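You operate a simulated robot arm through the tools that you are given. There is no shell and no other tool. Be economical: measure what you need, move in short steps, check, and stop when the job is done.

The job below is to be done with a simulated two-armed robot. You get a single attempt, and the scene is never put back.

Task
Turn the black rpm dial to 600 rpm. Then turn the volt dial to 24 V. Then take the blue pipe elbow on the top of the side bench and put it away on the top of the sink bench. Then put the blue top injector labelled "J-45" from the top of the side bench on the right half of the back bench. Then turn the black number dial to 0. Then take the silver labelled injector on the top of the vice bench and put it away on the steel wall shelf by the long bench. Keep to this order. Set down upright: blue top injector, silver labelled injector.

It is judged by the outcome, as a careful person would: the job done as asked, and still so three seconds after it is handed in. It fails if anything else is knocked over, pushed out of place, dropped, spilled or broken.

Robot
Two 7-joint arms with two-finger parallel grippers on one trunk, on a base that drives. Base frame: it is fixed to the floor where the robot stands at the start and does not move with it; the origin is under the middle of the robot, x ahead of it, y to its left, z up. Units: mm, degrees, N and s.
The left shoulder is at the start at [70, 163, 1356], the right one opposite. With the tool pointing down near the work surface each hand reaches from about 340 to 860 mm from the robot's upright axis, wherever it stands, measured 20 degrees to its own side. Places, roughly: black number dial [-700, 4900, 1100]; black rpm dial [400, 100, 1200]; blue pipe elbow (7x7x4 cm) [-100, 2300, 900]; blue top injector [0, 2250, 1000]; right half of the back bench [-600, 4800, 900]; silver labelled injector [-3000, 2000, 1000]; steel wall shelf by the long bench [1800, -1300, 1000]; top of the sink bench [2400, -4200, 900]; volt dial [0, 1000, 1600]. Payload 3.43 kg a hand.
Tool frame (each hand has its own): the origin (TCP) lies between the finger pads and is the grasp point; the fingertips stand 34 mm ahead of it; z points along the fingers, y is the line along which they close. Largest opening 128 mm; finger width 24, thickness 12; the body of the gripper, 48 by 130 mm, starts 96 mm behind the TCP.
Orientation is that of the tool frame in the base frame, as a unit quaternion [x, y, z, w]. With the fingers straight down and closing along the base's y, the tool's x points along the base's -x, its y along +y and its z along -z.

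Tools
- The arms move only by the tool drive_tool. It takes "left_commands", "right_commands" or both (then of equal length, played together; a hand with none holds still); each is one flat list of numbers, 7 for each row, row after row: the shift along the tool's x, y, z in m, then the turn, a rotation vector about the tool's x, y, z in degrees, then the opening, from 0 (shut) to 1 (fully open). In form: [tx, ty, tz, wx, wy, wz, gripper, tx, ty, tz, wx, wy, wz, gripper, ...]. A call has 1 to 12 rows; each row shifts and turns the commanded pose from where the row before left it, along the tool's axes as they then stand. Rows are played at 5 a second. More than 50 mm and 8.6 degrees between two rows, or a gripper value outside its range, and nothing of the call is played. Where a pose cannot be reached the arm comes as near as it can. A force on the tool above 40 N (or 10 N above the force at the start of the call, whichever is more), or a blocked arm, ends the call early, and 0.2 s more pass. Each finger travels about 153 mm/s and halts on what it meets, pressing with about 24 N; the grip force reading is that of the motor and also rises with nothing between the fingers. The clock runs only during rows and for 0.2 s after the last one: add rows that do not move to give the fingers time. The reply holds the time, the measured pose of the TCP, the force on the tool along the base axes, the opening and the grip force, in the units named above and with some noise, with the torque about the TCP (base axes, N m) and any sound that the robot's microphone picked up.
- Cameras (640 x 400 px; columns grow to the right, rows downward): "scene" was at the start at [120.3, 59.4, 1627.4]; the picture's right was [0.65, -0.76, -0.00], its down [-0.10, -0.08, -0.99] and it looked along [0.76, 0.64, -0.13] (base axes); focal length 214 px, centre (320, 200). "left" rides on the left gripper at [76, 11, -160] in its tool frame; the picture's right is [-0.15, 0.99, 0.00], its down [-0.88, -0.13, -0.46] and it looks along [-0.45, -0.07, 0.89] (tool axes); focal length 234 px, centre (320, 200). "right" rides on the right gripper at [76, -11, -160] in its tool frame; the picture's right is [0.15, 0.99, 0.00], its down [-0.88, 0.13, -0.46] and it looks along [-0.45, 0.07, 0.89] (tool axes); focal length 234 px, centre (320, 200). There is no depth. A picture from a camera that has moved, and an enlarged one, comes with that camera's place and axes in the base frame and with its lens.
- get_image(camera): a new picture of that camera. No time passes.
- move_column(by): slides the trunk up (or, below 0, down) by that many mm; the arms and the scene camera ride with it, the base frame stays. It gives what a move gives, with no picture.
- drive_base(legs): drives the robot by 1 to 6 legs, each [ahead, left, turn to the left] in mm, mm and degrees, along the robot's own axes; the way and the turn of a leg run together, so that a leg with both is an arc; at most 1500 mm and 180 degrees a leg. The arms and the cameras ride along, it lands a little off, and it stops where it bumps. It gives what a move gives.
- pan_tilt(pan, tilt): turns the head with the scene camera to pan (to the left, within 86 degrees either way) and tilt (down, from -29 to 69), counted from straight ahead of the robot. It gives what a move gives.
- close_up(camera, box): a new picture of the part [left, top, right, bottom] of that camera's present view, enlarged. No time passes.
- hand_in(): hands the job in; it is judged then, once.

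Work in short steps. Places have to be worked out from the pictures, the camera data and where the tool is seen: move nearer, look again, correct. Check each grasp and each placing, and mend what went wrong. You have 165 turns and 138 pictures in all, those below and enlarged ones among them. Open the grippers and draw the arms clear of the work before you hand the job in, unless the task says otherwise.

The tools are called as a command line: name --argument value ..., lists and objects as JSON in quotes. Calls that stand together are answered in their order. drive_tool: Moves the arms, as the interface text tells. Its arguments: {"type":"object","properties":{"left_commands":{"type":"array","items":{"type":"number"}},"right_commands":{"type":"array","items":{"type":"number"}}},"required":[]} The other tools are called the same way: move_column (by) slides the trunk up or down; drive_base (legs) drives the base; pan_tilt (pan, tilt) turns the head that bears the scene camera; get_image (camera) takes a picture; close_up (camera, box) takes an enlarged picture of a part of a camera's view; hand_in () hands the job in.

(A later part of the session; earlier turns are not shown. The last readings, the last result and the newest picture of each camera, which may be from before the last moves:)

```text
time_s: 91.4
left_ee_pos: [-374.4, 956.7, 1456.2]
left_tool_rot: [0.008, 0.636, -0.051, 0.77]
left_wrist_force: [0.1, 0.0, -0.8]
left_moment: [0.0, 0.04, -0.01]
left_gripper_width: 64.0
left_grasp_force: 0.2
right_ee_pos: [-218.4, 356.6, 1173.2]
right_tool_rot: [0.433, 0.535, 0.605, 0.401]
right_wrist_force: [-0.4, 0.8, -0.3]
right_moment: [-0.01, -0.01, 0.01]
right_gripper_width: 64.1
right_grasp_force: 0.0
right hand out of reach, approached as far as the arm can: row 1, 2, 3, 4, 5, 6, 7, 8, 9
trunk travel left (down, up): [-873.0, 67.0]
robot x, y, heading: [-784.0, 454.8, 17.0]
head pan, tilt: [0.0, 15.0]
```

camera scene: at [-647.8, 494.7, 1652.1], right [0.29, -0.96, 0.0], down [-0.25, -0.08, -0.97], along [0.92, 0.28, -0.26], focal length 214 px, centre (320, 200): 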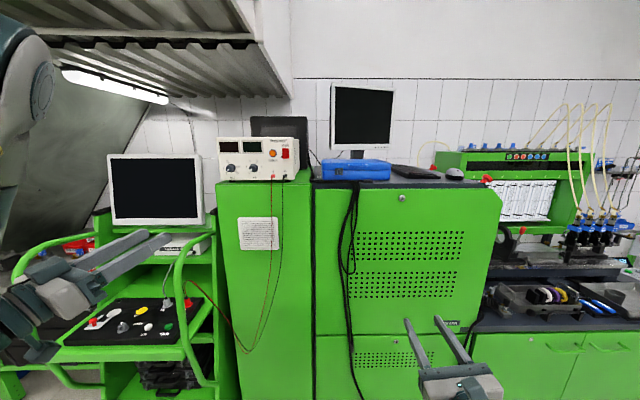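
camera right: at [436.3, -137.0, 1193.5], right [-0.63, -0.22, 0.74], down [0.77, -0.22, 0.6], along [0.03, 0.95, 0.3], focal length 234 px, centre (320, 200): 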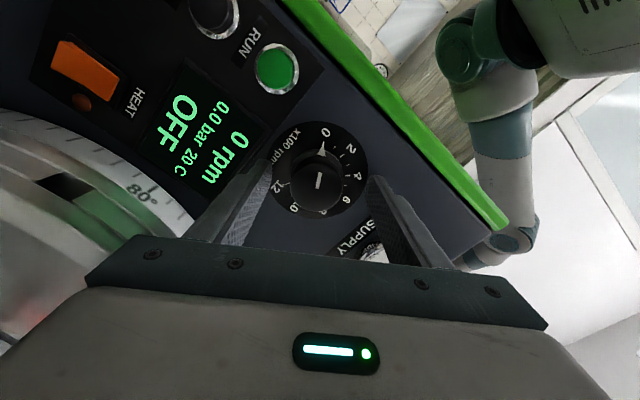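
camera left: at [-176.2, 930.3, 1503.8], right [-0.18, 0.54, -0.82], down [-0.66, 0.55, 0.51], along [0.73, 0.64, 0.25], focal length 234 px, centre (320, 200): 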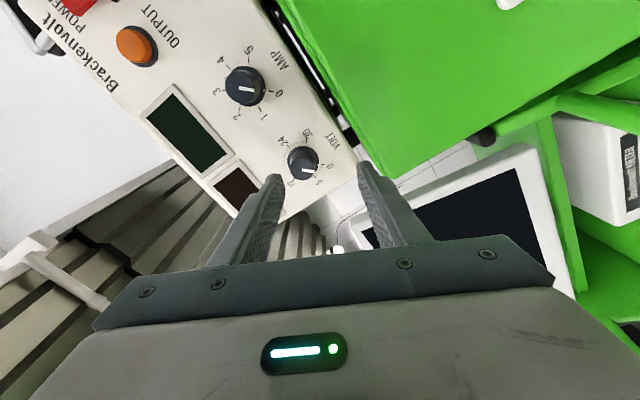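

drive_tool --right_commands '[0, 0.045, 0, 0, 0, 0, 0.5, 0, 0.045, 0, 0, 0, 0, 0.5, 0, 0.045, 0, 0, 0, 0, 0.5, 0, 0.045, 0, 0, 0, 0, 0.5, 0, 0.045, 0, 0, 0, 0, 0.5, 0, 0.045, 0, 0, 0, 0, 0.5, 0, 0.045, 0, 0, 0, 0, 0.5, 0, 0.045, 0, 0, 0, 0, 0.5]'

```text
time_s: 93.4
left_ee_pos: [-373.7, 958.3, 1456.0]
left_tool_rot: [0.008, 0.636, -0.051, 0.77]
left_wrist_force: [-0.3, -0.4, 0.3]
left_moment: [0.0, 0.01, -0.02]
left_gripper_width: 63.8
left_grasp_force: 0.0
right_ee_pos: [-109.3, 309.6, 1378.5]
right_tool_rot: [0.425, 0.541, 0.578, 0.438]
right_wrist_force: [0.5, 1.2, 0.6]
right_moment: [-0.01, 0.0, -0.07]
right_gripper_width: 64.0
right_grasp_force: 0.0
right hand out of reach, approached as far as the arm can: row 1, 2, 3, 4, 5, 6, 7, 8
trunk travel left (down, up): [-873.0, 67.0]
robot x, y, heading: [-786.3, 452.9, 17.2]
head pan, tilt: [0.0, 15.0]
stopped in row 8 (right hand): the arm was blocked; the commanded pose is now the measured one
```

Both arms dislike pointing straight ahead close in; the left arm works if kept ≥360 mm to the left side. I re-aim the left hand straight ahead at dial height and tuck the right hand back.

drive_tool --left_commands '[-0.03, 0.005, 0, -7.4, 3.7, 0, 0.5, -0.03, 0.005, 0, -7.4, 3.7, 0, 0.5, -0.03, 0.005, 0, -7.4, 3.7, 0, 0.5, -0.013, 0, 0, 0, 0, 0, 0.5, 0, 0, 0, 0, 0, 0, 0.5, 0, 0, 0, 0, 0, 0, 0.5, 0, 0, 0, 0, 0, 0, 0.5, 0, 0, 0, 0, 0, 0, 0.5, 0, 0, 0, 0, 0, 0, 0.5]' --right_commands '[0, 0, -0.02, 0, 8.5, 0, 0.5, 0, 0, -0.02, 0, 8.5, 0, 0.5, 0, 0, -0.02, 0, 8.5, 0, 0.5, 0, 0, -0.02, 0, 8.5, 0, 0.5, 0, 0, -0.02, 0, 8.5, 0, 0.5, 0, 0, -0.02, 0, 8.5, 0, 0.5, 0, 0, -0.02, 0, 8.5, 0, 0.5, 0, 0, -0.02, 0, 8.5, 0, 0.5, 0, 0, -0.02, 0, 8.5, 0, 0.5]'

drive_tool --right_commands '[0.045, 0, 0, 0, 0, 0, 0.5, 0.045, 0, 0, 0, 0, 0, 0.5, 0.045, 0, 0, 0, 0, 0, 0.5, 0.045, 0, 0, 0, 0, 0, 0.5, 0.045, 0, 0, 0, 0, 0, 0.5]'

```text
time_s: 95.4
left_ee_pos: [-387.6, 988.2, 1559.7]
left_tool_rot: [-0.146, 0.7, 0.068, 0.696]
left_wrist_force: [0.2, -0.5, 0.4]
left_moment: [-0.01, 0.0, 0.02]
left_gripper_width: 64.2
left_grasp_force: 0.1
left hand out of reach, approached as far as the arm can: row 2
right_ee_pos: [-211.9, 181.0, 1367.2]
right_tool_rot: [-0.025, 0.694, 0.719, 0.007]
right_wrist_force: [0.3, 0.1, 0.3]
right_moment: [0.02, 0.0, 0.04]
right_gripper_width: 63.9
right_grasp_force: 0.0
right hand out of reach, approached as far as the arm can: row 1
trunk travel left (down, up): [-873.0, 67.0]
robot x, y, heading: [-785.5, 453.2, 16.6]
head pan, tilt: [0.0, 15.0]
```

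```text
time_s: 96.6
left_ee_pos: [-388.3, 991.5, 1559.3]
left_tool_rot: [-0.146, 0.701, 0.068, 0.695]
left_wrist_force: [-0.2, 0.1, -1.2]
left_moment: [0.01, 0.01, -0.04]
left_gripper_width: 64.1
left_grasp_force: 0.0
right_ee_pos: [-441.2, 177.4, 1359.1]
right_tool_rot: [-0.025, 0.695, 0.719, 0.008]
right_wrist_force: [0.7, -1.0, -0.5]
right_moment: [0.01, 0.01, 0.0]
right_gripper_width: 63.8
right_grasp_force: 0.0
trunk travel left (down, up): [-873.0, 67.0]
robot x, y, heading: [-785.8, 451.8, 16.8]
head pan, tilt: [0.0, 15.0]
```

Left hand is well posed now. I roll it to -68° and drive near (stopping ~40 mm short), then look.

drive_tool --left_commands '[0, 0, 0, 0, 0, -8.5, 0.5, 0, 0, 0, 0, 0, -8.5, 0.5, 0, 0, 0, 0, 0, -8.5, 0.5, 0, 0, 0, 0, 0, -8.5, 0.5, 0, 0, 0, 0, 0, -8.5, 0.5, 0, 0, 0, 0, 0, -8.5, 0.5, 0, 0, 0, 0, 0, -8.5, 0.5, 0, 0, 0, 0, 0, -8.5, 0.5]'

drive_base --legs '[[0, -62, 0.5], [300, 0, 0]]'

get_image --camera "left"

```text
time_s: 98.6
left_ee_pos: [-398.4, 1008.1, 1554.6]
left_tool_rot: [-0.53, 0.477, -0.342, 0.612]
left_wrist_force: [-0.7, 0.3, 0.4]
left_moment: [0.03, -0.01, -0.02]
left_gripper_width: 64.1
left_grasp_force: 0.1
right_ee_pos: [-440.0, 175.7, 1358.7]
right_tool_rot: [-0.023, 0.695, 0.719, 0.009]
right_wrist_force: [0.5, 0.3, -0.2]
right_moment: [0.0, 0.02, -0.02]
right_gripper_width: 63.9
right_grasp_force: 0.0
trunk travel left (down, up): [-873.0, 67.0]
robot x, y, heading: [-783.4, 450.6, 17.0]
head pan, tilt: [0.0, 15.0]
stopped in row 8 (left hand): the arm was blocked; the commanded pose is now the measured one
```

```text
time_s: 101.2
left_ee_pos: [-98.0, 1036.9, 1555.1]
left_tool_rot: [-0.53, 0.476, -0.342, 0.612]
left_wrist_force: [0.6, 1.2, 0.4]
left_moment: [0.03, -0.03, 0.03]
left_gripper_width: 63.7
left_grasp_force: 0.0
right_ee_pos: [-135.6, 205.7, 1360.0]
right_tool_rot: [-0.025, 0.695, 0.719, 0.007]
right_wrist_force: [0.6, -0.1, 1.2]
right_moment: [0.02, 0.0, -0.05]
right_gripper_width: 63.9
right_grasp_force: 0.0
trunk travel left (down, up): [-873.0, 67.0]
robot x, y, heading: [-480.5, 485.2, 17.0]
head pan, tilt: [0.0, 15.0]
```

```text
89 pictures are left
camera left: at [-227.0, 919.0, 1529.2], right [-0.13, 0.34, -0.93], down [-0.69, 0.64, 0.33], along [0.71, 0.69, 0.15], focal length 234 px, centre (320, 200)
```

left: 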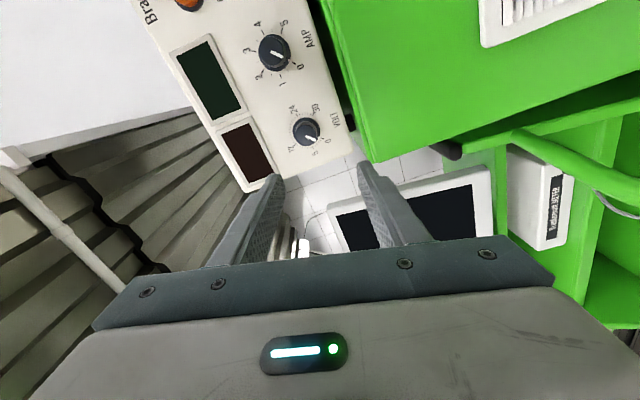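

Negative rolls bind; positive rolls went to +136° freely. I roll back by 60° and will do the turn in the positive range.

drive_tool --left_commands '[0, 0, 0, 0, 0, 8.5, 0.5, 0, 0, 0, 0, 0, 8.5, 0.5, 0, 0, 0, 0, 0, 8.5, 0.5, 0, 0, 0, 0, 0, 8.5, 0.5, 0, 0, 0, 0, 0, 8.5, 0.5, 0, 0, 0, 0, 0, 8.5, 0.5, 0, 0, 0, 0, 0, 8.5, 0.5]'

get_image --camera "left"

```text
time_s: 103.0
left_ee_pos: [-111.2, 1061.2, 1541.9]
left_tool_rot: [-0.254, 0.669, 0.006, 0.699]
left_wrist_force: [0.5, 1.1, 0.2]
left_moment: [0.01, 0.0, -0.02]
left_gripper_width: 63.9
left_grasp_force: 0.1
right_ee_pos: [-134.1, 206.9, 1361.0]
right_tool_rot: [-0.025, 0.695, 0.719, 0.008]
right_wrist_force: [0.0, 0.1, -0.1]
right_moment: [-0.01, 0.01, -0.05]
right_gripper_width: 64.2
right_grasp_force: 0.0
trunk travel left (down, up): [-873.0, 67.0]
robot x, y, heading: [-477.6, 481.3, 17.2]
head pan, tilt: [0.0, 15.0]
stopped in row 7 (left hand): the arm was blocked; the commanded pose is now the measured one
```

```text
88 pictures are left
camera left: at [-257.1, 989.8, 1470.9], right [-0.36, 0.91, -0.21], down [-0.47, 0.01, 0.88], along [0.8, 0.42, 0.42], focal length 234 px, centre (320, 200)
```

left: 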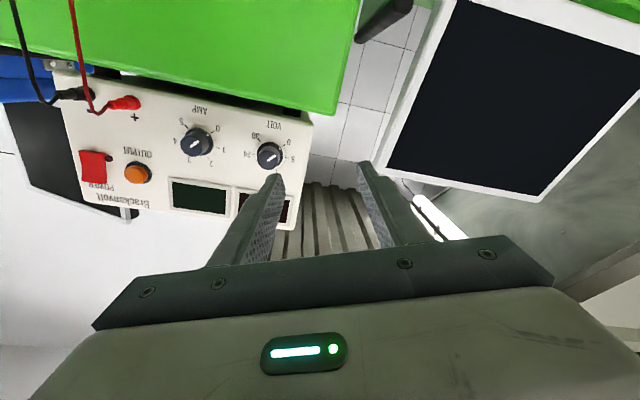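

The left hand gets pushed outward whenever it's too close in; its comfortable band is ~700–730 mm from the robot axis. I back the base 120 mm and extend the hand, levelling roll and yaw.

drive_base --legs '[[-130, 0, 0]]'

drive_tool --left_commands '[0, 0, 0.03, 0, 0, 7, 0.5, 0, 0, 0.03, 0, 0, 7, 0.5, -0.005, -0.02, 0.03, 0, 0, 7, 0.5, -0.01, -0.02, 0, 3.5, 0, 0, 0.5, 0, -0.01, 0, 0, 0, 0, 0.5]'

drive_tool --left_commands '[0, 0, 0, 0, 0, 8.5, 0.5, 0, 0, 0, 0, 0, 8.5, 0.5, 0, 0, 0, 0, 0, 8.5, 0.5, 0, 0, 0, 0, 0, 8.5, 0.5, 0, 0, 0, 0, 0, 8.5, 0.5, 0, 0, 0, 0, 0, 8.5, 0.5, 0, 0, 0, 0, 0, 8.5, 0.5, 0, 0, 0, 0, 0, 8.5, 0.5, 0, 0, 0, 0, 0, 8.5, 0.5, 0, 0, 0, 0, 0, 8.5, 0.5, 0, 0, 0, 0, 0, 8.5, 0.5, 0, 0, 0, 0, 0, 8.5, 0.5]'

```text
time_s: 104.3
left_ee_pos: [-236.0, 1021.8, 1540.6]
left_tool_rot: [-0.254, 0.67, 0.006, 0.698]
left_wrist_force: [-0.8, 0.7, 0.8]
left_moment: [-0.02, -0.01, -0.03]
left_gripper_width: 64.3
left_grasp_force: 0.1
right_ee_pos: [-261.9, 167.3, 1359.1]
right_tool_rot: [-0.023, 0.695, 0.718, 0.007]
right_wrist_force: [0.4, 0.1, 0.2]
right_moment: [-0.01, -0.01, 0.02]
right_gripper_width: 64.0
right_grasp_force: 0.2
trunk travel left (down, up): [-873.0, 67.0]
robot x, y, heading: [-608.6, 443.4, 16.9]
head pan, tilt: [0.0, 15.0]
```

```text
time_s: 105.4
left_ee_pos: [-128.1, 1042.6, 1448.5]
left_tool_rot: [-0.133, 0.767, 0.11, 0.618]
left_wrist_force: [0.4, -0.2, -1.0]
left_moment: [-0.02, 0.01, 0.02]
left_gripper_width: 64.2
left_grasp_force: 0.1
right_ee_pos: [-261.0, 167.1, 1358.9]
right_tool_rot: [-0.023, 0.695, 0.719, 0.007]
right_wrist_force: [0.5, 0.3, -0.6]
right_moment: [0.04, 0.01, 0.06]
right_gripper_width: 64.1
right_grasp_force: 0.1
trunk travel left (down, up): [-873.0, 67.0]
robot x, y, heading: [-606.3, 443.0, 16.9]
head pan, tilt: [0.0, 15.0]
stopped in row 5 (left hand): the arm was blocked; the commanded pose is now the measured one
```

```text
time_s: 108.0
left_ee_pos: [-130.9, 1041.3, 1451.0]
left_tool_rot: [0.515, 0.583, 0.55, 0.304]
left_wrist_force: [1.0, 0.1, 0.7]
left_moment: [-0.02, -0.04, 0.03]
left_gripper_width: 64.1
left_grasp_force: 0.1
right_ee_pos: [-264.0, 167.2, 1359.7]
right_tool_rot: [-0.023, 0.695, 0.719, 0.008]
right_wrist_force: [-0.4, 0.1, 0.2]
right_moment: [0.0, -0.02, -0.02]
right_gripper_width: 63.8
right_grasp_force: 0.0
trunk travel left (down, up): [-873.0, 67.0]
robot x, y, heading: [-610.9, 445.4, 17.2]
head pan, tilt: [0.0, 15.0]
```

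Pointing straight ahead binds in this posture. Instead I'll grip the knob with the hand tilted 45° down toward the face (a natural posture) and swing about the knob axis in two grips. First I unroll, pitch down 33°, and raise.

drive_tool --left_commands '[0, 0, 0, 0, 0, -8.5, 0.5, 0, 0, 0, 0, 0, -8.5, 0.5, 0, 0, 0, 0, 0, -8.5, 0.5, 0, 0, 0, 0, 0, -8.5, 0.5, 0, 0, 0, 0, 0, -8.5, 0.5, 0, 0, 0, 0, 0, -8.5, 0.5, 0, 0, 0, 0, 0, -8.5, 0.5, 0, 0, 0, 0, 0, -8.5, 0.5, 0, 0, 0, 0, 0, -8.5, 0.5, 0, 0, 0, 0, 0, -8.5, 0.5, 0, 0, 0, 0, 0, -8.5, 0.5, 0, 0, 0, 0, 0, -8.5, 0.5]'

drive_tool --left_commands '[0, -0.02, -0.02, 1, 8.2, 0, 0.5, 0, -0.02, -0.02, 1, 8.2, 0, 0.5, 0, -0.02, -0.02, 0, 8.2, 0, 0.5, 0, -0.02, -0.02, 0, 8.2, 0, 0.5, -0.03, -0.01, -0.03, 0, 0, 0, 0.5, -0.03, -0.01, -0.03, 0, 0, 0, 0.5]'

get_image --camera "left"

```text
time_s: 110.6
left_ee_pos: [-129.8, 1041.6, 1450.2]
left_tool_rot: [-0.132, 0.766, 0.109, 0.619]
left_wrist_force: [0.2, 1.2, 0.3]
left_moment: [0.01, -0.01, 0.0]
left_gripper_width: 64.0
left_grasp_force: 0.0
right_ee_pos: [-263.2, 166.2, 1359.4]
right_tool_rot: [-0.025, 0.695, 0.718, 0.008]
right_wrist_force: [0.4, -0.1, -0.3]
right_moment: [0.03, -0.04, 0.01]
right_gripper_width: 64.0
right_grasp_force: 0.1
trunk travel left (down, up): [-873.0, 67.0]
robot x, y, heading: [-610.2, 439.3, 16.8]
head pan, tilt: [0.0, 15.0]
```

```text
time_s: 111.2
left_ee_pos: [-161.0, 1013.8, 1308.3]
left_tool_rot: [-0.162, 0.897, 0.068, 0.405]
left_wrist_force: [0.1, -0.5, -0.1]
left_moment: [-0.02, -0.02, 0.04]
left_gripper_width: 64.0
left_grasp_force: 0.0
right_ee_pos: [-261.4, 166.8, 1358.5]
right_tool_rot: [-0.024, 0.695, 0.719, 0.007]
right_wrist_force: [0.5, 0.6, 0.3]
right_moment: [0.0, 0.0, 0.01]
right_gripper_width: 64.3
right_grasp_force: 0.2
trunk travel left (down, up): [-873.0, 67.0]
robot x, y, heading: [-613.2, 440.5, 16.9]
head pan, tilt: [0.0, 15.0]
stopped in row 2 (left hand): the arm was blocked; the commanded pose is now the measured one
```

```text
87 pictures are left
camera left: at [-325.1, 967.8, 1357.4], right [-0.25, 0.96, 0.1], down [0.27, -0.03, 0.96], along [0.93, 0.27, -0.25], focal length 234 px, centre (320, 200)
```

left: 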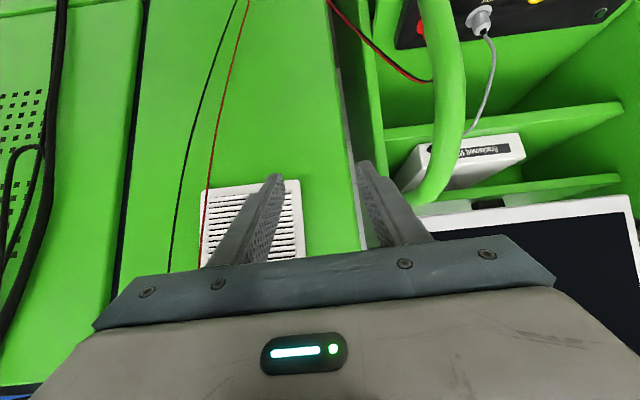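

The arm settled into a different posture. I look at it with the head.

pan_tilt --pan 35 --tilt 15

get_image --camera "scene"

```text
time_s: 112.2
left_ee_pos: [-164.0, 1013.9, 1309.3]
left_tool_rot: [-0.161, 0.897, 0.067, 0.406]
left_wrist_force: [-0.3, -0.2, -0.2]
left_moment: [0.01, 0.01, -0.01]
left_gripper_width: 63.9
left_grasp_force: 0.0
right_ee_pos: [-264.2, 167.0, 1358.6]
right_tool_rot: [-0.024, 0.695, 0.718, 0.008]
right_wrist_force: [-0.4, 0.9, -0.2]
right_moment: [0.03, -0.01, 0.0]
right_gripper_width: 64.1
right_grasp_force: 0.1
trunk travel left (down, up): [-873.0, 67.0]
robot x, y, heading: [-610.1, 446.8, 16.8]
head pan, tilt: [35.0, 15.0]
```

```text
86 pictures are left
camera scene: at [-504.1, 530.5, 1652.1], right [0.79, -0.62, 0.0], down [-0.16, -0.2, -0.97], along [0.59, 0.76, -0.26], focal length 214 px, centre (320, 200)
```

scene: 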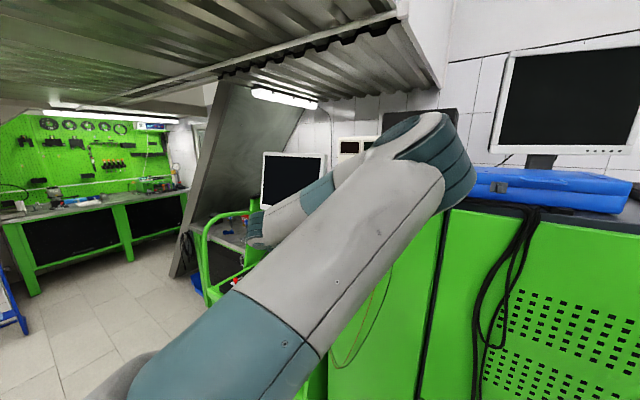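

The elbow swung inward. The hand orientation is now the tilted one I want; I back off 120 mm, raise the column fully and lift the hand to see whether it follows freely.

drive_base --legs '[[-120, 0, 0]]'

move_column --by 66

drive_tool --left_commands '[-0.034, 0, -0.0295, 0, 0, 0, 0.4, -0.034, 0, -0.0295, 0, 0, 0, 0.4, -0.034, 0, -0.0295, 0, 0, 0, 0.4, -0.034, 0, -0.0295, 0, 0, 0, 0.4, -0.0275, 0, -0.024, 0, 0, 0, 0.4, 0, 0, 0, 0, 0, 0, 0.4]'

```text
time_s: 113.4
left_ee_pos: [-277.3, 978.1, 1309.4]
left_tool_rot: [-0.16, 0.897, 0.067, 0.406]
left_wrist_force: [0.4, 0.3, -0.7]
left_moment: [0.01, 0.01, 0.02]
left_gripper_width: 64.0
left_grasp_force: 0.2
right_ee_pos: [-377.8, 132.2, 1358.6]
right_tool_rot: [-0.024, 0.695, 0.718, 0.007]
right_wrist_force: [0.1, 0.1, -0.1]
right_moment: [-0.03, 0.0, 0.0]
right_gripper_width: 64.0
right_grasp_force: 0.1
trunk travel left (down, up): [-873.0, 67.0]
robot x, y, heading: [-725.6, 403.3, 17.2]
head pan, tilt: [35.0, 15.0]
```

```text
time_s: 114.5
left_ee_pos: [-278.0, 978.7, 1375.3]
left_tool_rot: [-0.161, 0.898, 0.067, 0.405]
left_wrist_force: [0.2, 0.4, 0.6]
left_moment: [0.0, -0.02, -0.01]
left_gripper_width: 64.0
left_grasp_force: 0.2
right_ee_pos: [-377.8, 131.9, 1425.5]
right_tool_rot: [-0.023, 0.695, 0.719, 0.008]
right_wrist_force: [-0.1, 0.3, 0.5]
right_moment: [0.01, -0.01, 0.01]
right_gripper_width: 63.8
right_grasp_force: 0.0
trunk travel left (down, up): [-939.0, 1.0]
robot x, y, heading: [-722.7, 408.8, 17.2]
head pan, tilt: [35.0, 15.0]
```

```text
time_s: 115.2
left_ee_pos: [-290.5, 991.8, 1382.1]
left_tool_rot: [-0.186, 0.929, 0.053, 0.314]
left_wrist_force: [0.7, 0.1, 1.0]
left_moment: [-0.01, 0.01, -0.01]
left_gripper_width: 51.0
left_grasp_force: 0.1
right_ee_pos: [-376.1, 132.0, 1424.5]
right_tool_rot: [-0.024, 0.694, 0.719, 0.008]
right_wrist_force: [0.6, 0.1, 0.4]
right_moment: [0.0, 0.0, 0.02]
right_gripper_width: 63.9
right_grasp_force: 0.1
trunk travel left (down, up): [-939.0, 1.0]
robot x, y, heading: [-725.6, 409.8, 17.3]
head pan, tilt: [35.0, 15.0]
stopped in row 3 (left hand): the arm was blocked; the commanded pose is now the measured one
```

Still binding. I unwind the left arm toward its original pose (fingers down) to clear the bad posture.

drive_tool --left_commands '[0, 0, 0, 0, 8.2, 0, 0.5, 0, 0, 0, 0, 8.2, 0, 0.5, 0, 0, 0, 0, 8.2, 0, 0.5, 0, 0, 0, 0, 8.2, 0, 0.5, 0, 0, 0, 0, 4, 0, 0.5, 0, 0, 0, 0, 0, 0, 0.5]'

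drive_tool --left_commands '[0, 0.02, -0.04, 0, 0, 0, 0.5, 0, 0.02, -0.04, 0, 0, 0, 0.5, 0, 0.02, -0.04, 0, 0, 0, 0.5, 0, 0.02, -0.04, 0, 0, 0, 0.5, 0, 0.02, -0.04, 0, 0, 0, 0.5, 0, 0.02, -0.04, 0, 0, 0, 0.5]'

get_image --camera "scene"

```text
time_s: 116.6
left_ee_pos: [-292.1, 989.0, 1383.9]
left_tool_rot: [-0.191, 0.982, -0.006, 0.005]
left_wrist_force: [0.8, -0.2, -0.2]
left_moment: [-0.01, -0.02, -0.02]
left_gripper_width: 64.0
left_grasp_force: 0.0
right_ee_pos: [-379.7, 132.2, 1424.8]
right_tool_rot: [-0.025, 0.695, 0.719, 0.008]
right_wrist_force: [-1.4, 0.2, 0.2]
right_moment: [0.03, 0.02, 0.0]
right_gripper_width: 64.0
right_grasp_force: 0.1
trunk travel left (down, up): [-939.0, 1.0]
robot x, y, heading: [-728.0, 409.5, 17.2]
head pan, tilt: [35.0, 15.0]
```

```text
time_s: 118.0
left_ee_pos: [-345.5, 1104.0, 1623.6]
left_tool_rot: [-0.191, 0.982, -0.006, 0.008]
left_wrist_force: [-0.2, 0.5, -0.5]
left_moment: [0.01, -0.07, -0.01]
left_gripper_width: 64.0
left_grasp_force: 0.0
right_ee_pos: [-382.4, 131.7, 1427.2]
right_tool_rot: [-0.025, 0.695, 0.719, 0.009]
right_wrist_force: [0.0, 0.2, 0.2]
right_moment: [-0.03, 0.0, -0.01]
right_gripper_width: 63.9
right_grasp_force: 0.0
trunk travel left (down, up): [-939.0, 1.0]
robot x, y, heading: [-725.7, 407.9, 17.1]
head pan, tilt: [35.0, 15.0]
```

```text
85 pictures are left
camera scene: at [-623.0, 496.0, 1718.2], right [0.79, -0.62, 0.0], down [-0.16, -0.2, -0.97], along [0.59, 0.76, -0.26], focal length 214 px, centre (320, 200)
```

scene: 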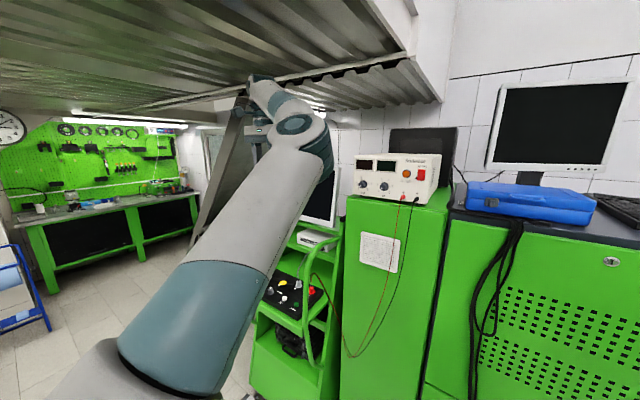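

Fingers-down the arm moves freely. I'll grip the knob from above with the hand leaned only 20° toward the face, and swing about the knob axis in several grips. I set that orientation in free space and test a -36° swing.

drive_tool --left_commands '[0, -0.045, 0, 0, 0, 4.5, 0.5, 0, -0.045, 0, 0, -8, 0, 0.5, 0, -0.045, 0, 0, -8, 0, 0.5, 0, -0.045, 0, 0, -4, 0, 0.5, 0, 0, 0, 0, 0, 0, 0.5]'

drive_tool --left_commands '[0, 0, 0, 7.52, 0, -2.74, 0.5, 0, 0, 0, 7.52, 0, -2.74, 0.5, 0, 0, 0, 7.52, 0, -2.74, 0.5, 0, 0, 0, 7.52, 0, -2.74, 0.5, 0, 0, 0, 3.76, 0, -1.37, 0.5, 0, 0, 0, 0, 0, 0, 0.5]'

```text
time_s: 119.2
left_ee_pos: [-283.8, 934.9, 1624.6]
left_tool_rot: [-0.151, 0.972, 0.02, 0.178]
left_wrist_force: [-0.4, 0.4, 0.3]
left_moment: [-0.04, -0.04, -0.02]
left_gripper_width: 64.2
left_grasp_force: 0.0
right_ee_pos: [-379.6, 132.2, 1425.5]
right_tool_rot: [-0.026, 0.695, 0.718, 0.007]
right_wrist_force: [-0.2, -0.3, 0.0]
right_moment: [-0.02, 0.0, 0.0]
right_gripper_width: 63.9
right_grasp_force: 0.0
trunk travel left (down, up): [-939.0, 1.0]
robot x, y, heading: [-728.1, 408.4, 17.1]
head pan, tilt: [35.0, 15.0]
```

```text
time_s: 120.6
left_ee_pos: [-282.1, 934.1, 1624.5]
left_tool_rot: [-0.195, 0.914, -0.282, 0.216]
left_wrist_force: [-0.4, -0.1, 0.4]
left_moment: [0.0, 0.02, 0.01]
left_gripper_width: 64.0
left_grasp_force: 0.1
right_ee_pos: [-379.1, 131.7, 1424.6]
right_tool_rot: [-0.024, 0.695, 0.718, 0.008]
right_wrist_force: [0.1, 0.2, -0.4]
right_moment: [-0.01, 0.0, 0.03]
right_gripper_width: 64.1
right_grasp_force: 0.0
trunk travel left (down, up): [-939.0, 1.0]
robot x, y, heading: [-725.3, 408.0, 17.1]
head pan, tilt: [35.0, 15.0]
```

The lean-left swing works freely. Now test the other side: +90° (to +54°).

drive_tool --left_commands '[0, 0, 0, -7.99, 0, 2.91, 0.5, 0, 0, 0, -7.99, 0, 2.91, 0.5, 0, 0, 0, -7.99, 0, 2.91, 0.5, 0, 0, 0, -7.99, 0, 2.91, 0.5, 0, 0, 0, -7.99, 0, 2.91, 0.5, 0, 0, 0, -7.99, 0, 2.91, 0.5, 0, 0, 0, -7.99, 0, 2.91, 0.5, 0, 0, 0, -7.99, 0, 2.91, 0.5, 0, 0, 0, -7.99, 0, 2.91, 0.5, 0, 0, 0, -7.99, 0, 2.91, 0.5, 0, 0, 0, 0, 0, 0, 0.5]'

```text
time_s: 123.0
left_ee_pos: [-283.1, 941.3, 1626.5]
left_tool_rot: [-0.069, 0.898, 0.424, 0.1]
left_wrist_force: [0.7, -0.2, 0.2]
left_moment: [0.02, -0.02, -0.02]
left_gripper_width: 64.2
left_grasp_force: 0.0
left hand out of reach, approached as far as the arm can: row 5, 6
right_ee_pos: [-378.8, 132.1, 1425.9]
right_tool_rot: [-0.024, 0.695, 0.719, 0.008]
right_wrist_force: [0.4, 0.4, -0.3]
right_moment: [0.0, -0.02, -0.03]
right_gripper_width: 64.0
right_grasp_force: 0.1
trunk travel left (down, up): [-939.0, 1.0]
robot x, y, heading: [-726.3, 409.1, 16.9]
head pan, tilt: [35.0, 15.0]
```

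The swing spans about -36° to +49°. I return to -36°, shift the hand slightly outward, then drive the base so the hand stands in front of the knob.

drive_tool --left_commands '[0, 0, 0, 7.99, 0, -2.91, 0.5, 0, 0, 0, 7.99, 0, -2.91, 0.5, 0, 0, 0, 7.99, 0, -2.91, 0.5, 0, 0, 0, 7.99, 0, -2.91, 0.5, 0, 0, 0, 7.99, 0, -2.91, 0.5, 0, 0, 0, 7.99, 0, -2.91, 0.5, 0, 0, 0, 7.99, 0, -2.91, 0.5, 0, 0, 0, 7.99, 0, -2.91, 0.5, 0, 0, 0, 7.99, 0, -2.91, 0.5, 0, 0, 0, 7.99, 0, -2.91, 0.5, -0.027, 0.032, -0.0157, 0, 0, 0, 0.5, 0, 0, 0, 0, 0, 0, 0.5]'

move_column --by -47

drive_base --legs '[[190, -12, 0.3]]'

get_image --camera "left"

```text
time_s: 125.6
left_ee_pos: [-273.0, 986.4, 1627.3]
left_tool_rot: [-0.194, 0.915, -0.282, 0.215]
left_wrist_force: [-0.3, 0.9, -0.2]
left_moment: [0.02, 0.01, -0.01]
left_gripper_width: 63.7
left_grasp_force: 0.2
right_ee_pos: [-378.9, 131.2, 1424.4]
right_tool_rot: [-0.024, 0.695, 0.719, 0.008]
right_wrist_force: [0.6, 0.3, 0.0]
right_moment: [0.04, 0.03, 0.01]
right_gripper_width: 63.9
right_grasp_force: 0.0
trunk travel left (down, up): [-939.0, 1.0]
robot x, y, heading: [-725.9, 409.6, 17.0]
head pan, tilt: [35.0, 15.0]
```

```text
time_s: 126.5
left_ee_pos: [-275.1, 986.0, 1581.1]
left_tool_rot: [-0.194, 0.914, -0.283, 0.215]
left_wrist_force: [0.1, -0.3, 0.9]
left_moment: [0.05, -0.02, 0.05]
left_gripper_width: 63.9
left_grasp_force: 0.1
right_ee_pos: [-380.9, 130.9, 1378.6]
right_tool_rot: [-0.025, 0.694, 0.719, 0.008]
right_wrist_force: [0.3, 0.7, -0.7]
right_moment: [-0.05, 0.0, -0.02]
right_gripper_width: 64.3
right_grasp_force: 0.1
trunk travel left (down, up): [-892.0, 48.0]
robot x, y, heading: [-725.1, 410.8, 17.2]
head pan, tilt: [35.0, 15.0]
```

```text
time_s: 128.0
left_ee_pos: [-99.3, 1032.8, 1583.0]
left_tool_rot: [-0.199, 0.913, -0.281, 0.218]
left_wrist_force: [-1.4, -0.7, -0.1]
left_moment: [0.01, -0.02, 0.03]
left_gripper_width: 63.9
left_grasp_force: 0.0
right_ee_pos: [-197.8, 179.3, 1379.3]
right_tool_rot: [-0.028, 0.695, 0.719, 0.006]
right_wrist_force: [-0.3, 0.0, -0.3]
right_moment: [-0.01, 0.0, -0.04]
right_gripper_width: 64.0
right_grasp_force: 0.0
trunk travel left (down, up): [-892.0, 48.0]
robot x, y, heading: [-540.1, 455.5, 17.5]
head pan, tilt: [35.0, 15.0]
```

```text
84 pictures are left
camera left: at [-247.0, 1075.2, 1673.0], right [-0.12, 0.83, -0.55], down [0.53, 0.52, 0.67], along [0.84, -0.21, -0.5], focal length 234 px, centre (320, 200)
```

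left: 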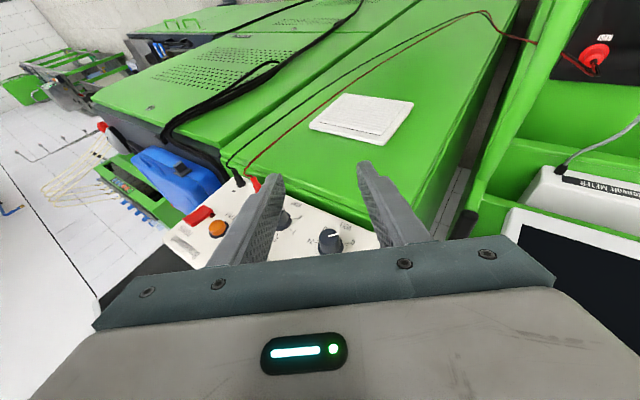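

The knob projects where predicted, so my location is right. I advance to 35 mm from the grasp pose and check.

drive_tool --left_commands '[-0.029, -0.0007, 0.0155, 0, 0, 0, 0.5, -0.029, -0.0007, 0.0155, 0, 0, 0, 0.5, 0, 0, 0, 0, 0, 0, 0.5]'

close_up --camera "left" --box '[220, 140, 420, 280]'

```text
time_s: 128.8
left_ee_pos: [-31.9, 1048.5, 1576.0]
left_tool_rot: [-0.199, 0.914, -0.281, 0.216]
left_wrist_force: [1.4, -0.3, -0.5]
left_moment: [0.02, -0.03, -0.01]
left_gripper_width: 64.2
left_grasp_force: 0.0
right_ee_pos: [-193.4, 179.3, 1377.8]
right_tool_rot: [-0.027, 0.695, 0.719, 0.006]
right_wrist_force: [0.3, 0.4, -0.4]
right_moment: [0.0, -0.04, -0.04]
right_gripper_width: 64.1
right_grasp_force: 0.0
trunk travel left (down, up): [-892.0, 48.0]
robot x, y, heading: [-542.2, 453.5, 17.3]
head pan, tilt: [35.0, 15.0]
```

```text
2.86 times, centred on (320, 210) of left
camera zoom: at [-178.8, 1090.3, 1667.0], right [-0.12, 0.83, -0.55], down [0.53, 0.52, 0.67], along [0.84, -0.21, -0.5], focal length 669 px, centre (320, 171)
```

zoom: 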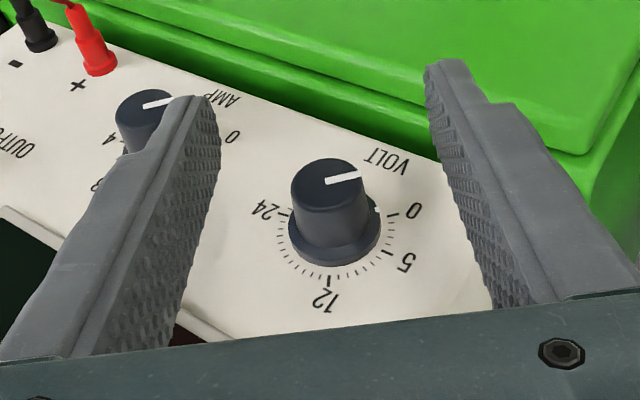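

The knob sits nicely between the fingers. I advance 31 mm along the knob axis.

drive_tool --left_commands '[-0.0145, 0, 0.0056, 0, 0, 0, 0.4, -0.0144, 0, 0.0055, 0, 0, 0, 0.4, 0, 0, 0, 0, 0, 0, 0.4]'

close_up --camera "left" --box '[220, 140, 420, 280]'

```text
time_s: 129.6
left_ee_pos: [-3.0, 1056.5, 1575.7]
left_tool_rot: [-0.198, 0.913, -0.281, 0.218]
left_wrist_force: [0.8, -0.4, 0.3]
left_moment: [0.03, -0.01, 0.05]
left_gripper_width: 51.3
left_grasp_force: 0.0
right_ee_pos: [-193.6, 177.8, 1379.0]
right_tool_rot: [-0.027, 0.694, 0.719, 0.006]
right_wrist_force: [0.1, -0.6, 0.5]
right_moment: [-0.01, 0.03, 0.01]
right_gripper_width: 64.4
right_grasp_force: 0.1
trunk travel left (down, up): [-892.0, 48.0]
robot x, y, heading: [-540.0, 450.2, 17.3]
head pan, tilt: [35.0, 15.0]
```

```text
2.86 times, centred on (320, 210) of left
camera zoom: at [-150.0, 1098.3, 1666.3], right [-0.12, 0.83, -0.55], down [0.53, 0.52, 0.67], along [0.84, -0.21, -0.5], focal length 669 px, centre (320, 171)
```

zoom: 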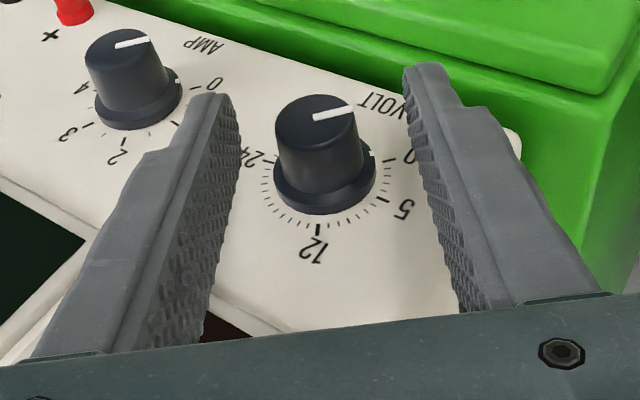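

Positioned well. I close on the knob.

drive_tool --left_commands '[0, 0, 0, 0, 0, 0, 0, 0, 0, 0, 0, 0, 0, 0, 0, 0, 0, 0, 0, 0, 0]'

close_up --camera "left" --box '[220, 140, 420, 280]'

```text
time_s: 130.4
left_ee_pos: [-3.0, 1055.3, 1577.0]
left_tool_rot: [-0.198, 0.914, -0.281, 0.217]
left_wrist_force: [2.2, -1.2, 8.4]
left_moment: [-0.26, 0.27, -0.54]
left_gripper_width: 24.7
left_grasp_force: 45.1
right_ee_pos: [-194.4, 178.2, 1379.1]
right_tool_rot: [-0.028, 0.695, 0.719, 0.006]
right_wrist_force: [0.0, -0.4, 0.0]
right_moment: [-0.01, 0.01, -0.01]
right_gripper_width: 64.0
right_grasp_force: 0.0
trunk travel left (down, up): [-892.0, 48.0]
robot x, y, heading: [-542.9, 450.8, 17.6]
head pan, tilt: [35.0, 15.0]
```

```text
2.86 times, centred on (320, 210) of left
camera zoom: at [-149.7, 1097.1, 1667.1], right [-0.12, 0.83, -0.55], down [0.53, 0.52, 0.67], along [0.84, -0.21, -0.5], focal length 669 px, centre (320, 171)
```

zoom: 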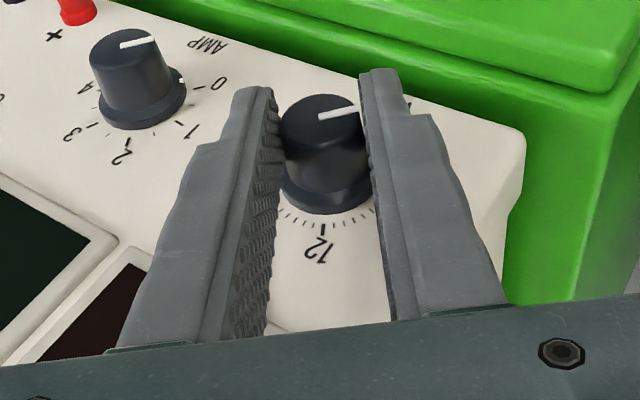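

Gripped (25 mm). I swing 72° clockwise about the knob axis.

drive_tool --left_commands '[0.0001, -0.0032, 0.0002, -7.48, 0, 2.84, 0, 0.0001, -0.0032, 0.0002, -7.48, 0, 2.84, 0, 0.0001, -0.0032, 0.0002, -7.48, 0, 2.84, 0, 0.0001, -0.0032, 0.0002, -7.48, 0, 2.84, 0, 0.0001, -0.0032, 0.0002, -7.48, 0, 2.84, 0]'

close_up --camera "left" --box '[220, 140, 420, 280]'

```text
time_s: 131.6
left_ee_pos: [2.1, 1042.2, 1581.2]
left_tool_rot: [-0.145, 0.972, 0.057, 0.176]
left_wrist_force: [3.7, 3.0, 17.1]
left_moment: [0.25, -0.59, 0.35]
left_gripper_width: 24.6
left_grasp_force: 44.9
right_ee_pos: [-193.0, 177.3, 1377.4]
right_tool_rot: [-0.027, 0.694, 0.719, 0.005]
right_wrist_force: [0.6, 0.1, 0.8]
right_moment: [-0.01, 0.0, 0.0]
right_gripper_width: 64.0
right_grasp_force: 0.0
trunk travel left (down, up): [-892.0, 48.0]
robot x, y, heading: [-545.7, 450.0, 17.4]
head pan, tilt: [35.0, 15.0]
```

```text
2.86 times, centred on (320, 210) of left
camera zoom: at [-122.3, 1008.7, 1702.6], right [-0.17, 0.98, 0.11], down [0.68, 0.03, 0.73], along [0.71, 0.2, -0.67], focal length 669 px, centre (320, 171)
```

zoom: 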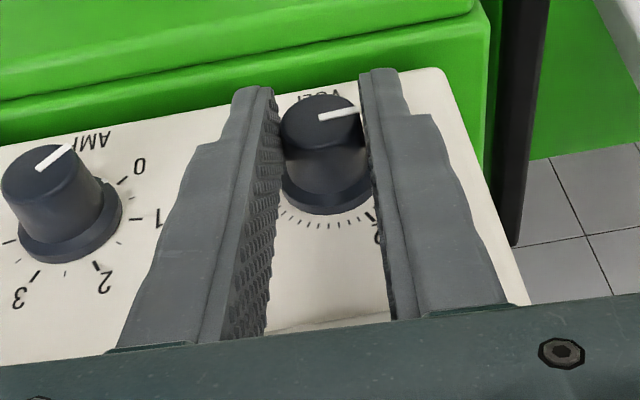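

It turns with the hand. I continue 40° more (to about +44°).

drive_tool --left_commands '[0.0001, -0.0032, 0.0002, -7.48, 0, 2.84, 0, 0.0001, -0.0032, 0.0002, -7.48, 0, 2.84, 0, 0.0001, -0.0032, 0.0002, -7.48, 0, 2.84, 0, 0.0001, -0.0032, 0.0002, -7.48, 0, 2.84, 0, 0.0001, -0.0032, 0.0002, -7.48, 0, 2.84, 0]'

close_up --camera "left" --box '[220, 140, 420, 280]'

```text
time_s: 132.8
left_ee_pos: [5.6, 1028.4, 1574.8]
left_tool_rot: [-0.075, 0.913, 0.386, 0.113]
left_wrist_force: [6.0, 7.9, 22.6]
left_moment: [0.37, 0.39, 0.82]
left_gripper_width: 24.8
left_grasp_force: 44.8
right_ee_pos: [-194.3, 180.3, 1379.0]
right_tool_rot: [-0.028, 0.695, 0.718, 0.005]
right_wrist_force: [0.6, -0.3, -1.3]
right_moment: [0.03, 0.02, 0.0]
right_gripper_width: 64.1
right_grasp_force: 0.0
trunk travel left (down, up): [-892.0, 48.0]
robot x, y, heading: [-540.2, 450.3, 17.5]
head pan, tilt: [35.0, 15.0]
```

```text
2.86 times, centred on (320, 210) of left
camera zoom: at [-94.4, 920.2, 1670.7], right [-0.08, 0.69, 0.72], down [0.81, -0.37, 0.45], along [0.58, 0.62, -0.53], focal length 669 px, centre (320, 171)
```

zoom: 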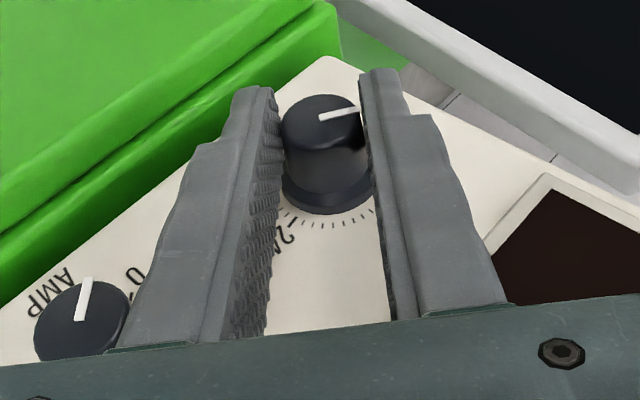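

Pointer has moved ~80°. I open, back off 30 mm, swing the hand back and return to regrip.

drive_tool --left_commands '[0, 0, 0, 0, 0, 0, 0.42, 0, 0, 0, 0, 0, 0, 0.42, 0.028, 0, -0.0108, 0, 0, 0, 0.42, 0.0001, 0.0032, 0.0002, 7.48, 0, -2.84, 0.42, 0.0001, 0.0032, 0.0002, 7.48, 0, -2.84, 0.42, 0.0001, 0.0032, 0.0002, 7.48, 0, -2.84, 0.42, 0.0001, 0.0032, 0.0002, 7.48, 0, -2.84, 0.42, 0.0001, 0.0032, 0.0002, 7.48, 0, -2.84, 0.42, 0.0001, 0.0032, 0.0002, 7.48, 0, -2.84, 0.42, 0.0001, 0.0032, 0.0002, 7.48, 0, -2.84, 0.42, 0.0001, 0.0032, 0.0002, 7.48, 0, -2.84, 0.42, 0.0001, 0.0032, 0.0002, 7.48, 0, -2.84, 0.42]'

close_up --camera "left" --box '[220, 140, 420, 280]'

```text
time_s: 135.4
left_ee_pos: [-31.4, 1046.7, 1577.7]
left_tool_rot: [-0.189, 0.934, -0.217, 0.211]
left_wrist_force: [-0.5, 0.0, 0.6]
left_moment: [-0.01, 0.02, -0.02]
left_gripper_width: 53.8
left_grasp_force: 0.0
right_ee_pos: [-194.9, 180.3, 1379.2]
right_tool_rot: [-0.027, 0.695, 0.719, 0.005]
right_wrist_force: [0.3, -0.4, 0.5]
right_moment: [-0.03, 0.01, -0.05]
right_gripper_width: 63.9
right_grasp_force: 0.1
trunk travel left (down, up): [-892.0, 48.0]
robot x, y, heading: [-544.2, 452.5, 17.5]
head pan, tilt: [35.0, 15.0]
```

```text
2.86 times, centred on (320, 210) of left
camera zoom: at [-174.3, 1076.1, 1678.0], right [-0.14, 0.89, -0.43], down [0.56, 0.43, 0.71], along [0.82, -0.14, -0.55], focal length 669 px, centre (320, 171)
```

zoom: 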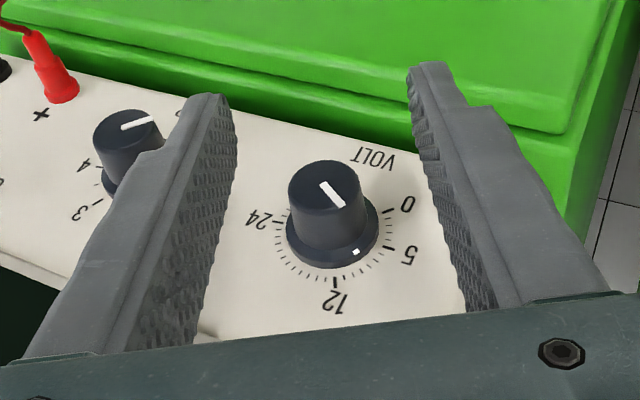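

The pointer is at ~9 V. I advance, grip, and swing 72° more.

drive_tool --left_commands '[-0.028, 0, 0.0108, 0, 0, 0, 0.42, 0, 0, 0, 0, 0, 0, 0, 0, 0, 0, 0, 0, 0, 0, 0.0001, -0.0032, 0.0002, -7.48, 0, 2.84, 0, 0.0001, -0.0032, 0.0002, -7.48, 0, 2.84, 0, 0.0001, -0.0032, 0.0002, -7.48, 0, 2.84, 0, 0.0001, -0.0032, 0.0002, -7.48, 0, 2.84, 0, 0.0001, -0.0032, 0.0002, -7.48, 0, 2.84, 0, 0.0001, -0.0032, 0.0002, -7.48, 0, 2.84, 0, 0.0001, -0.0032, 0.0002, -7.48, 0, 2.84, 0, 0.0001, -0.0032, 0.0002, -7.48, 0, 2.84, 0, 0.0001, -0.0032, 0.0002, -7.48, 0, 2.84, 0]'

drive_tool --left_commands '[0, 0, 0, 0, 0, 0, 0.42, 0, 0, 0, 0, 0, 0, 0.42, 0.028, 0, -0.0108, 0, 0, 0, 0.42, 0.0001, 0.0032, 0.0002, 7.48, 0, -2.84, 0.42, 0.0001, 0.0032, 0.0002, 7.48, 0, -2.84, 0.42, 0.0001, 0.0032, 0.0002, 7.48, 0, -2.84, 0.42, 0.0001, 0.0032, 0.0002, 7.48, 0, -2.84, 0.42, 0.0001, 0.0032, 0.0002, 7.48, 0, -2.84, 0.42, 0.0001, 0.0032, 0.0002, 7.48, 0, -2.84, 0.42, 0.0001, 0.0032, 0.0002, 7.48, 0, -2.84, 0.42, 0.0001, 0.0032, 0.0002, 7.48, 0, -2.84, 0.42, 0.0001, 0.0032, 0.0002, 7.48, 0, -2.84, 0.42]'

close_up --camera "left" --box '[220, 140, 420, 280]'

```text
time_s: 138.0
left_ee_pos: [5.6, 1030.2, 1573.8]
left_tool_rot: [-0.075, 0.914, 0.383, 0.112]
left_wrist_force: [-6.2, -0.2, -7.8]
left_moment: [-0.43, 1.0, 1.07]
left_gripper_width: 24.9
left_grasp_force: 45.2
right_ee_pos: [-194.3, 181.3, 1379.4]
right_tool_rot: [-0.028, 0.695, 0.719, 0.005]
right_wrist_force: [-0.5, 0.4, 0.7]
right_moment: [-0.01, 0.02, -0.01]
right_gripper_width: 64.1
right_grasp_force: 0.0
trunk travel left (down, up): [-892.0, 48.0]
robot x, y, heading: [-539.0, 449.5, 17.3]
head pan, tilt: [35.0, 15.0]
```

```text
time_s: 140.6
left_ee_pos: [-31.0, 1046.1, 1576.2]
left_tool_rot: [-0.189, 0.934, -0.217, 0.211]
left_wrist_force: [-0.4, -0.2, 0.0]
left_moment: [-0.03, -0.03, -0.03]
left_gripper_width: 53.8
left_grasp_force: 0.1
right_ee_pos: [-195.2, 180.3, 1379.8]
right_tool_rot: [-0.027, 0.695, 0.718, 0.005]
right_wrist_force: [-0.6, -0.2, -0.5]
right_moment: [-0.02, -0.01, 0.0]
right_gripper_width: 64.2
right_grasp_force: 0.0
trunk travel left (down, up): [-892.0, 48.0]
robot x, y, heading: [-539.4, 452.0, 17.5]
head pan, tilt: [35.0, 15.0]
```

```text
2.86 times, centred on (320, 210) of left
camera zoom: at [-174.3, 1075.5, 1678.0], right [-0.14, 0.89, -0.43], down [0.56, 0.43, 0.71], along [0.82, -0.14, -0.55], focal length 669 px, centre (320, 171)
```

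zoom: 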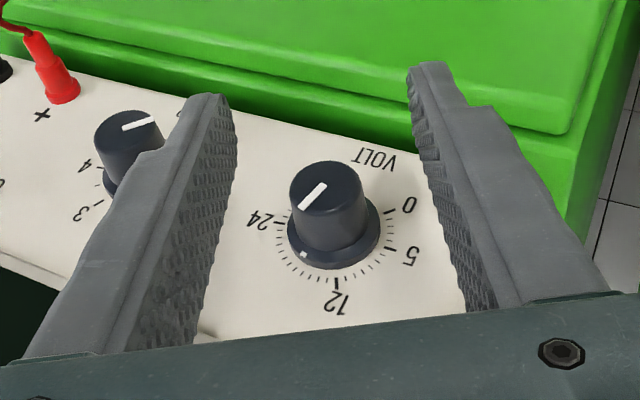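

Pointer ~17 V. I grip and swing 64° more, then check before releasing.

drive_tool --left_commands '[-0.028, 0, 0.0108, 0, 0, 0, 0.42, 0, 0, 0, 0, 0, 0, 0, 0, 0, 0, 0, 0, 0, 0, 0.0001, -0.0032, 0.0002, -7.48, 0, 2.84, 0, 0.0001, -0.0032, 0.0002, -7.48, 0, 2.84, 0, 0.0001, -0.0032, 0.0002, -7.48, 0, 2.84, 0, 0.0001, -0.0032, 0.0002, -7.48, 0, 2.84, 0, 0.0001, -0.0032, 0.0002, -7.48, 0, 2.84, 0, 0.0001, -0.0032, 0.0002, -7.48, 0, 2.84, 0, 0.0001, -0.0032, 0.0002, -7.48, 0, 2.84, 0, 0.0001, -0.0032, 0.0002, -7.48, 0, 2.84, 0]'

close_up --camera "left" --box '[270, 150, 370, 230]'

```text
time_s: 143.0
left_ee_pos: [5.4, 1033.1, 1576.3]
left_tool_rot: [-0.09, 0.935, 0.32, 0.126]
left_wrist_force: [1.8, 4.7, 7.2]
left_moment: [-0.05, 0.68, 0.9]
left_gripper_width: 24.8
left_grasp_force: 44.9
right_ee_pos: [-194.0, 179.4, 1378.9]
right_tool_rot: [-0.027, 0.695, 0.719, 0.005]
right_wrist_force: [-1.0, 0.2, -0.1]
right_moment: [0.01, 0.0, -0.01]
right_gripper_width: 64.2
right_grasp_force: 0.0
trunk travel left (down, up): [-892.0, 48.0]
robot x, y, heading: [-539.6, 453.5, 17.5]
head pan, tilt: [35.0, 15.0]
```

```text
5.00 times, centred on (320, 190) of left
camera zoom: at [-99.1, 936.6, 1681.8], right [-0.11, 0.78, 0.61], down [0.79, -0.31, 0.53], along [0.6, 0.54, -0.59], focal length 1171 px, centre (320, 250)
```

zoom: 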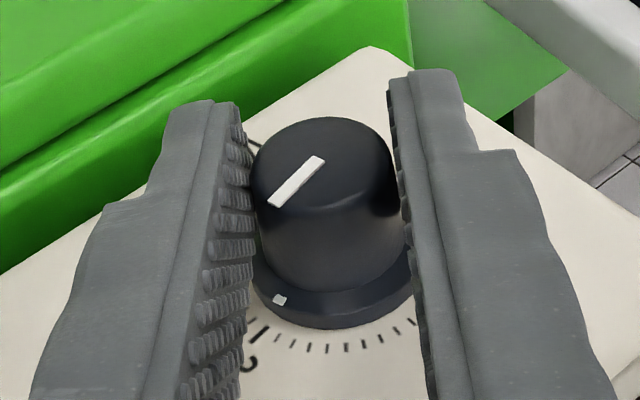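

Close to 24. I release, back off and view it more squarely.

drive_tool --left_commands '[0, 0, 0, 0, 0, 0, 0.42, 0, 0, 0, 0, 0, 0, 0.42, 0.028, 0, -0.0108, 0, 0, 0, 0.42, 0.028, 0, -0.0108, 0, 0, 0, 0.42, 0.0001, 0.0032, 0.0002, 7.48, 0, -2.84, 0.42, 0.0001, 0.0032, 0.0002, 7.48, 0, -2.84, 0.42, 0.0001, 0.0032, 0.0002, 7.48, 0, -2.84, 0.42, 0.0001, 0.0032, 0.0002, 7.48, 0, -2.84, 0.42, 0.0001, 0.0032, 0.0002, 7.48, 0, -2.84, 0.42, 0.0001, 0.0032, 0.0002, 7.48, 0, -2.84, 0.42, 0.0001, 0.0032, 0.0002, 7.48, 0, -2.84, 0.42, 0.0001, 0.0032, 0.0002, 7.48, 0, -2.84, 0.42]'

close_up --camera "left" --box '[280, 160, 380, 240]'

close_up --camera "scene" --box '[320, 130, 440, 210]'

```text
time_s: 145.6
left_ee_pos: [-60.7, 1037.7, 1576.0]
left_tool_rot: [-0.189, 0.934, -0.217, 0.211]
left_wrist_force: [0.1, 0.7, 0.1]
left_moment: [-0.03, -0.01, -0.01]
left_gripper_width: 53.9
left_grasp_force: 0.1
right_ee_pos: [-194.4, 180.6, 1379.7]
right_tool_rot: [-0.026, 0.695, 0.718, 0.006]
right_wrist_force: [-0.3, 0.8, 0.3]
right_moment: [0.0, 0.01, 0.0]
right_gripper_width: 63.6
right_grasp_force: 0.0
trunk travel left (down, up): [-892.0, 48.0]
robot x, y, heading: [-542.8, 454.9, 17.4]
head pan, tilt: [35.0, 15.0]
```

```text
5.00 times, centred on (330, 200) of left
camera zoom: at [-203.7, 1066.8, 1677.6], right [-0.14, 0.89, -0.43], down [0.56, 0.43, 0.71], along [0.82, -0.14, -0.55], focal length 1171 px, centre (270, 200)
```

zoom: 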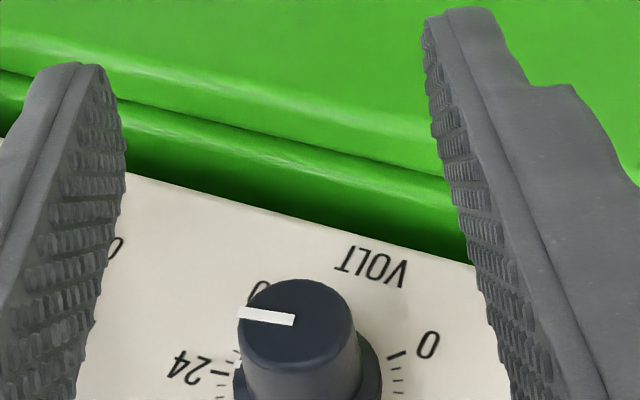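

```text
5.00 times, centred on (380, 170) of scene
camera zoom: at [-437.7, 542.9, 1671.0], right [0.79, -0.61, 0.0], down [-0.16, -0.21, -0.97], along [0.59, 0.77, -0.26], focal length 1072 px, centre (20, 350)
```

zoom: 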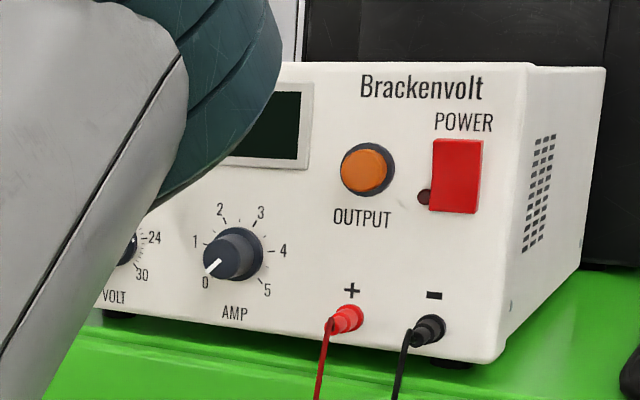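

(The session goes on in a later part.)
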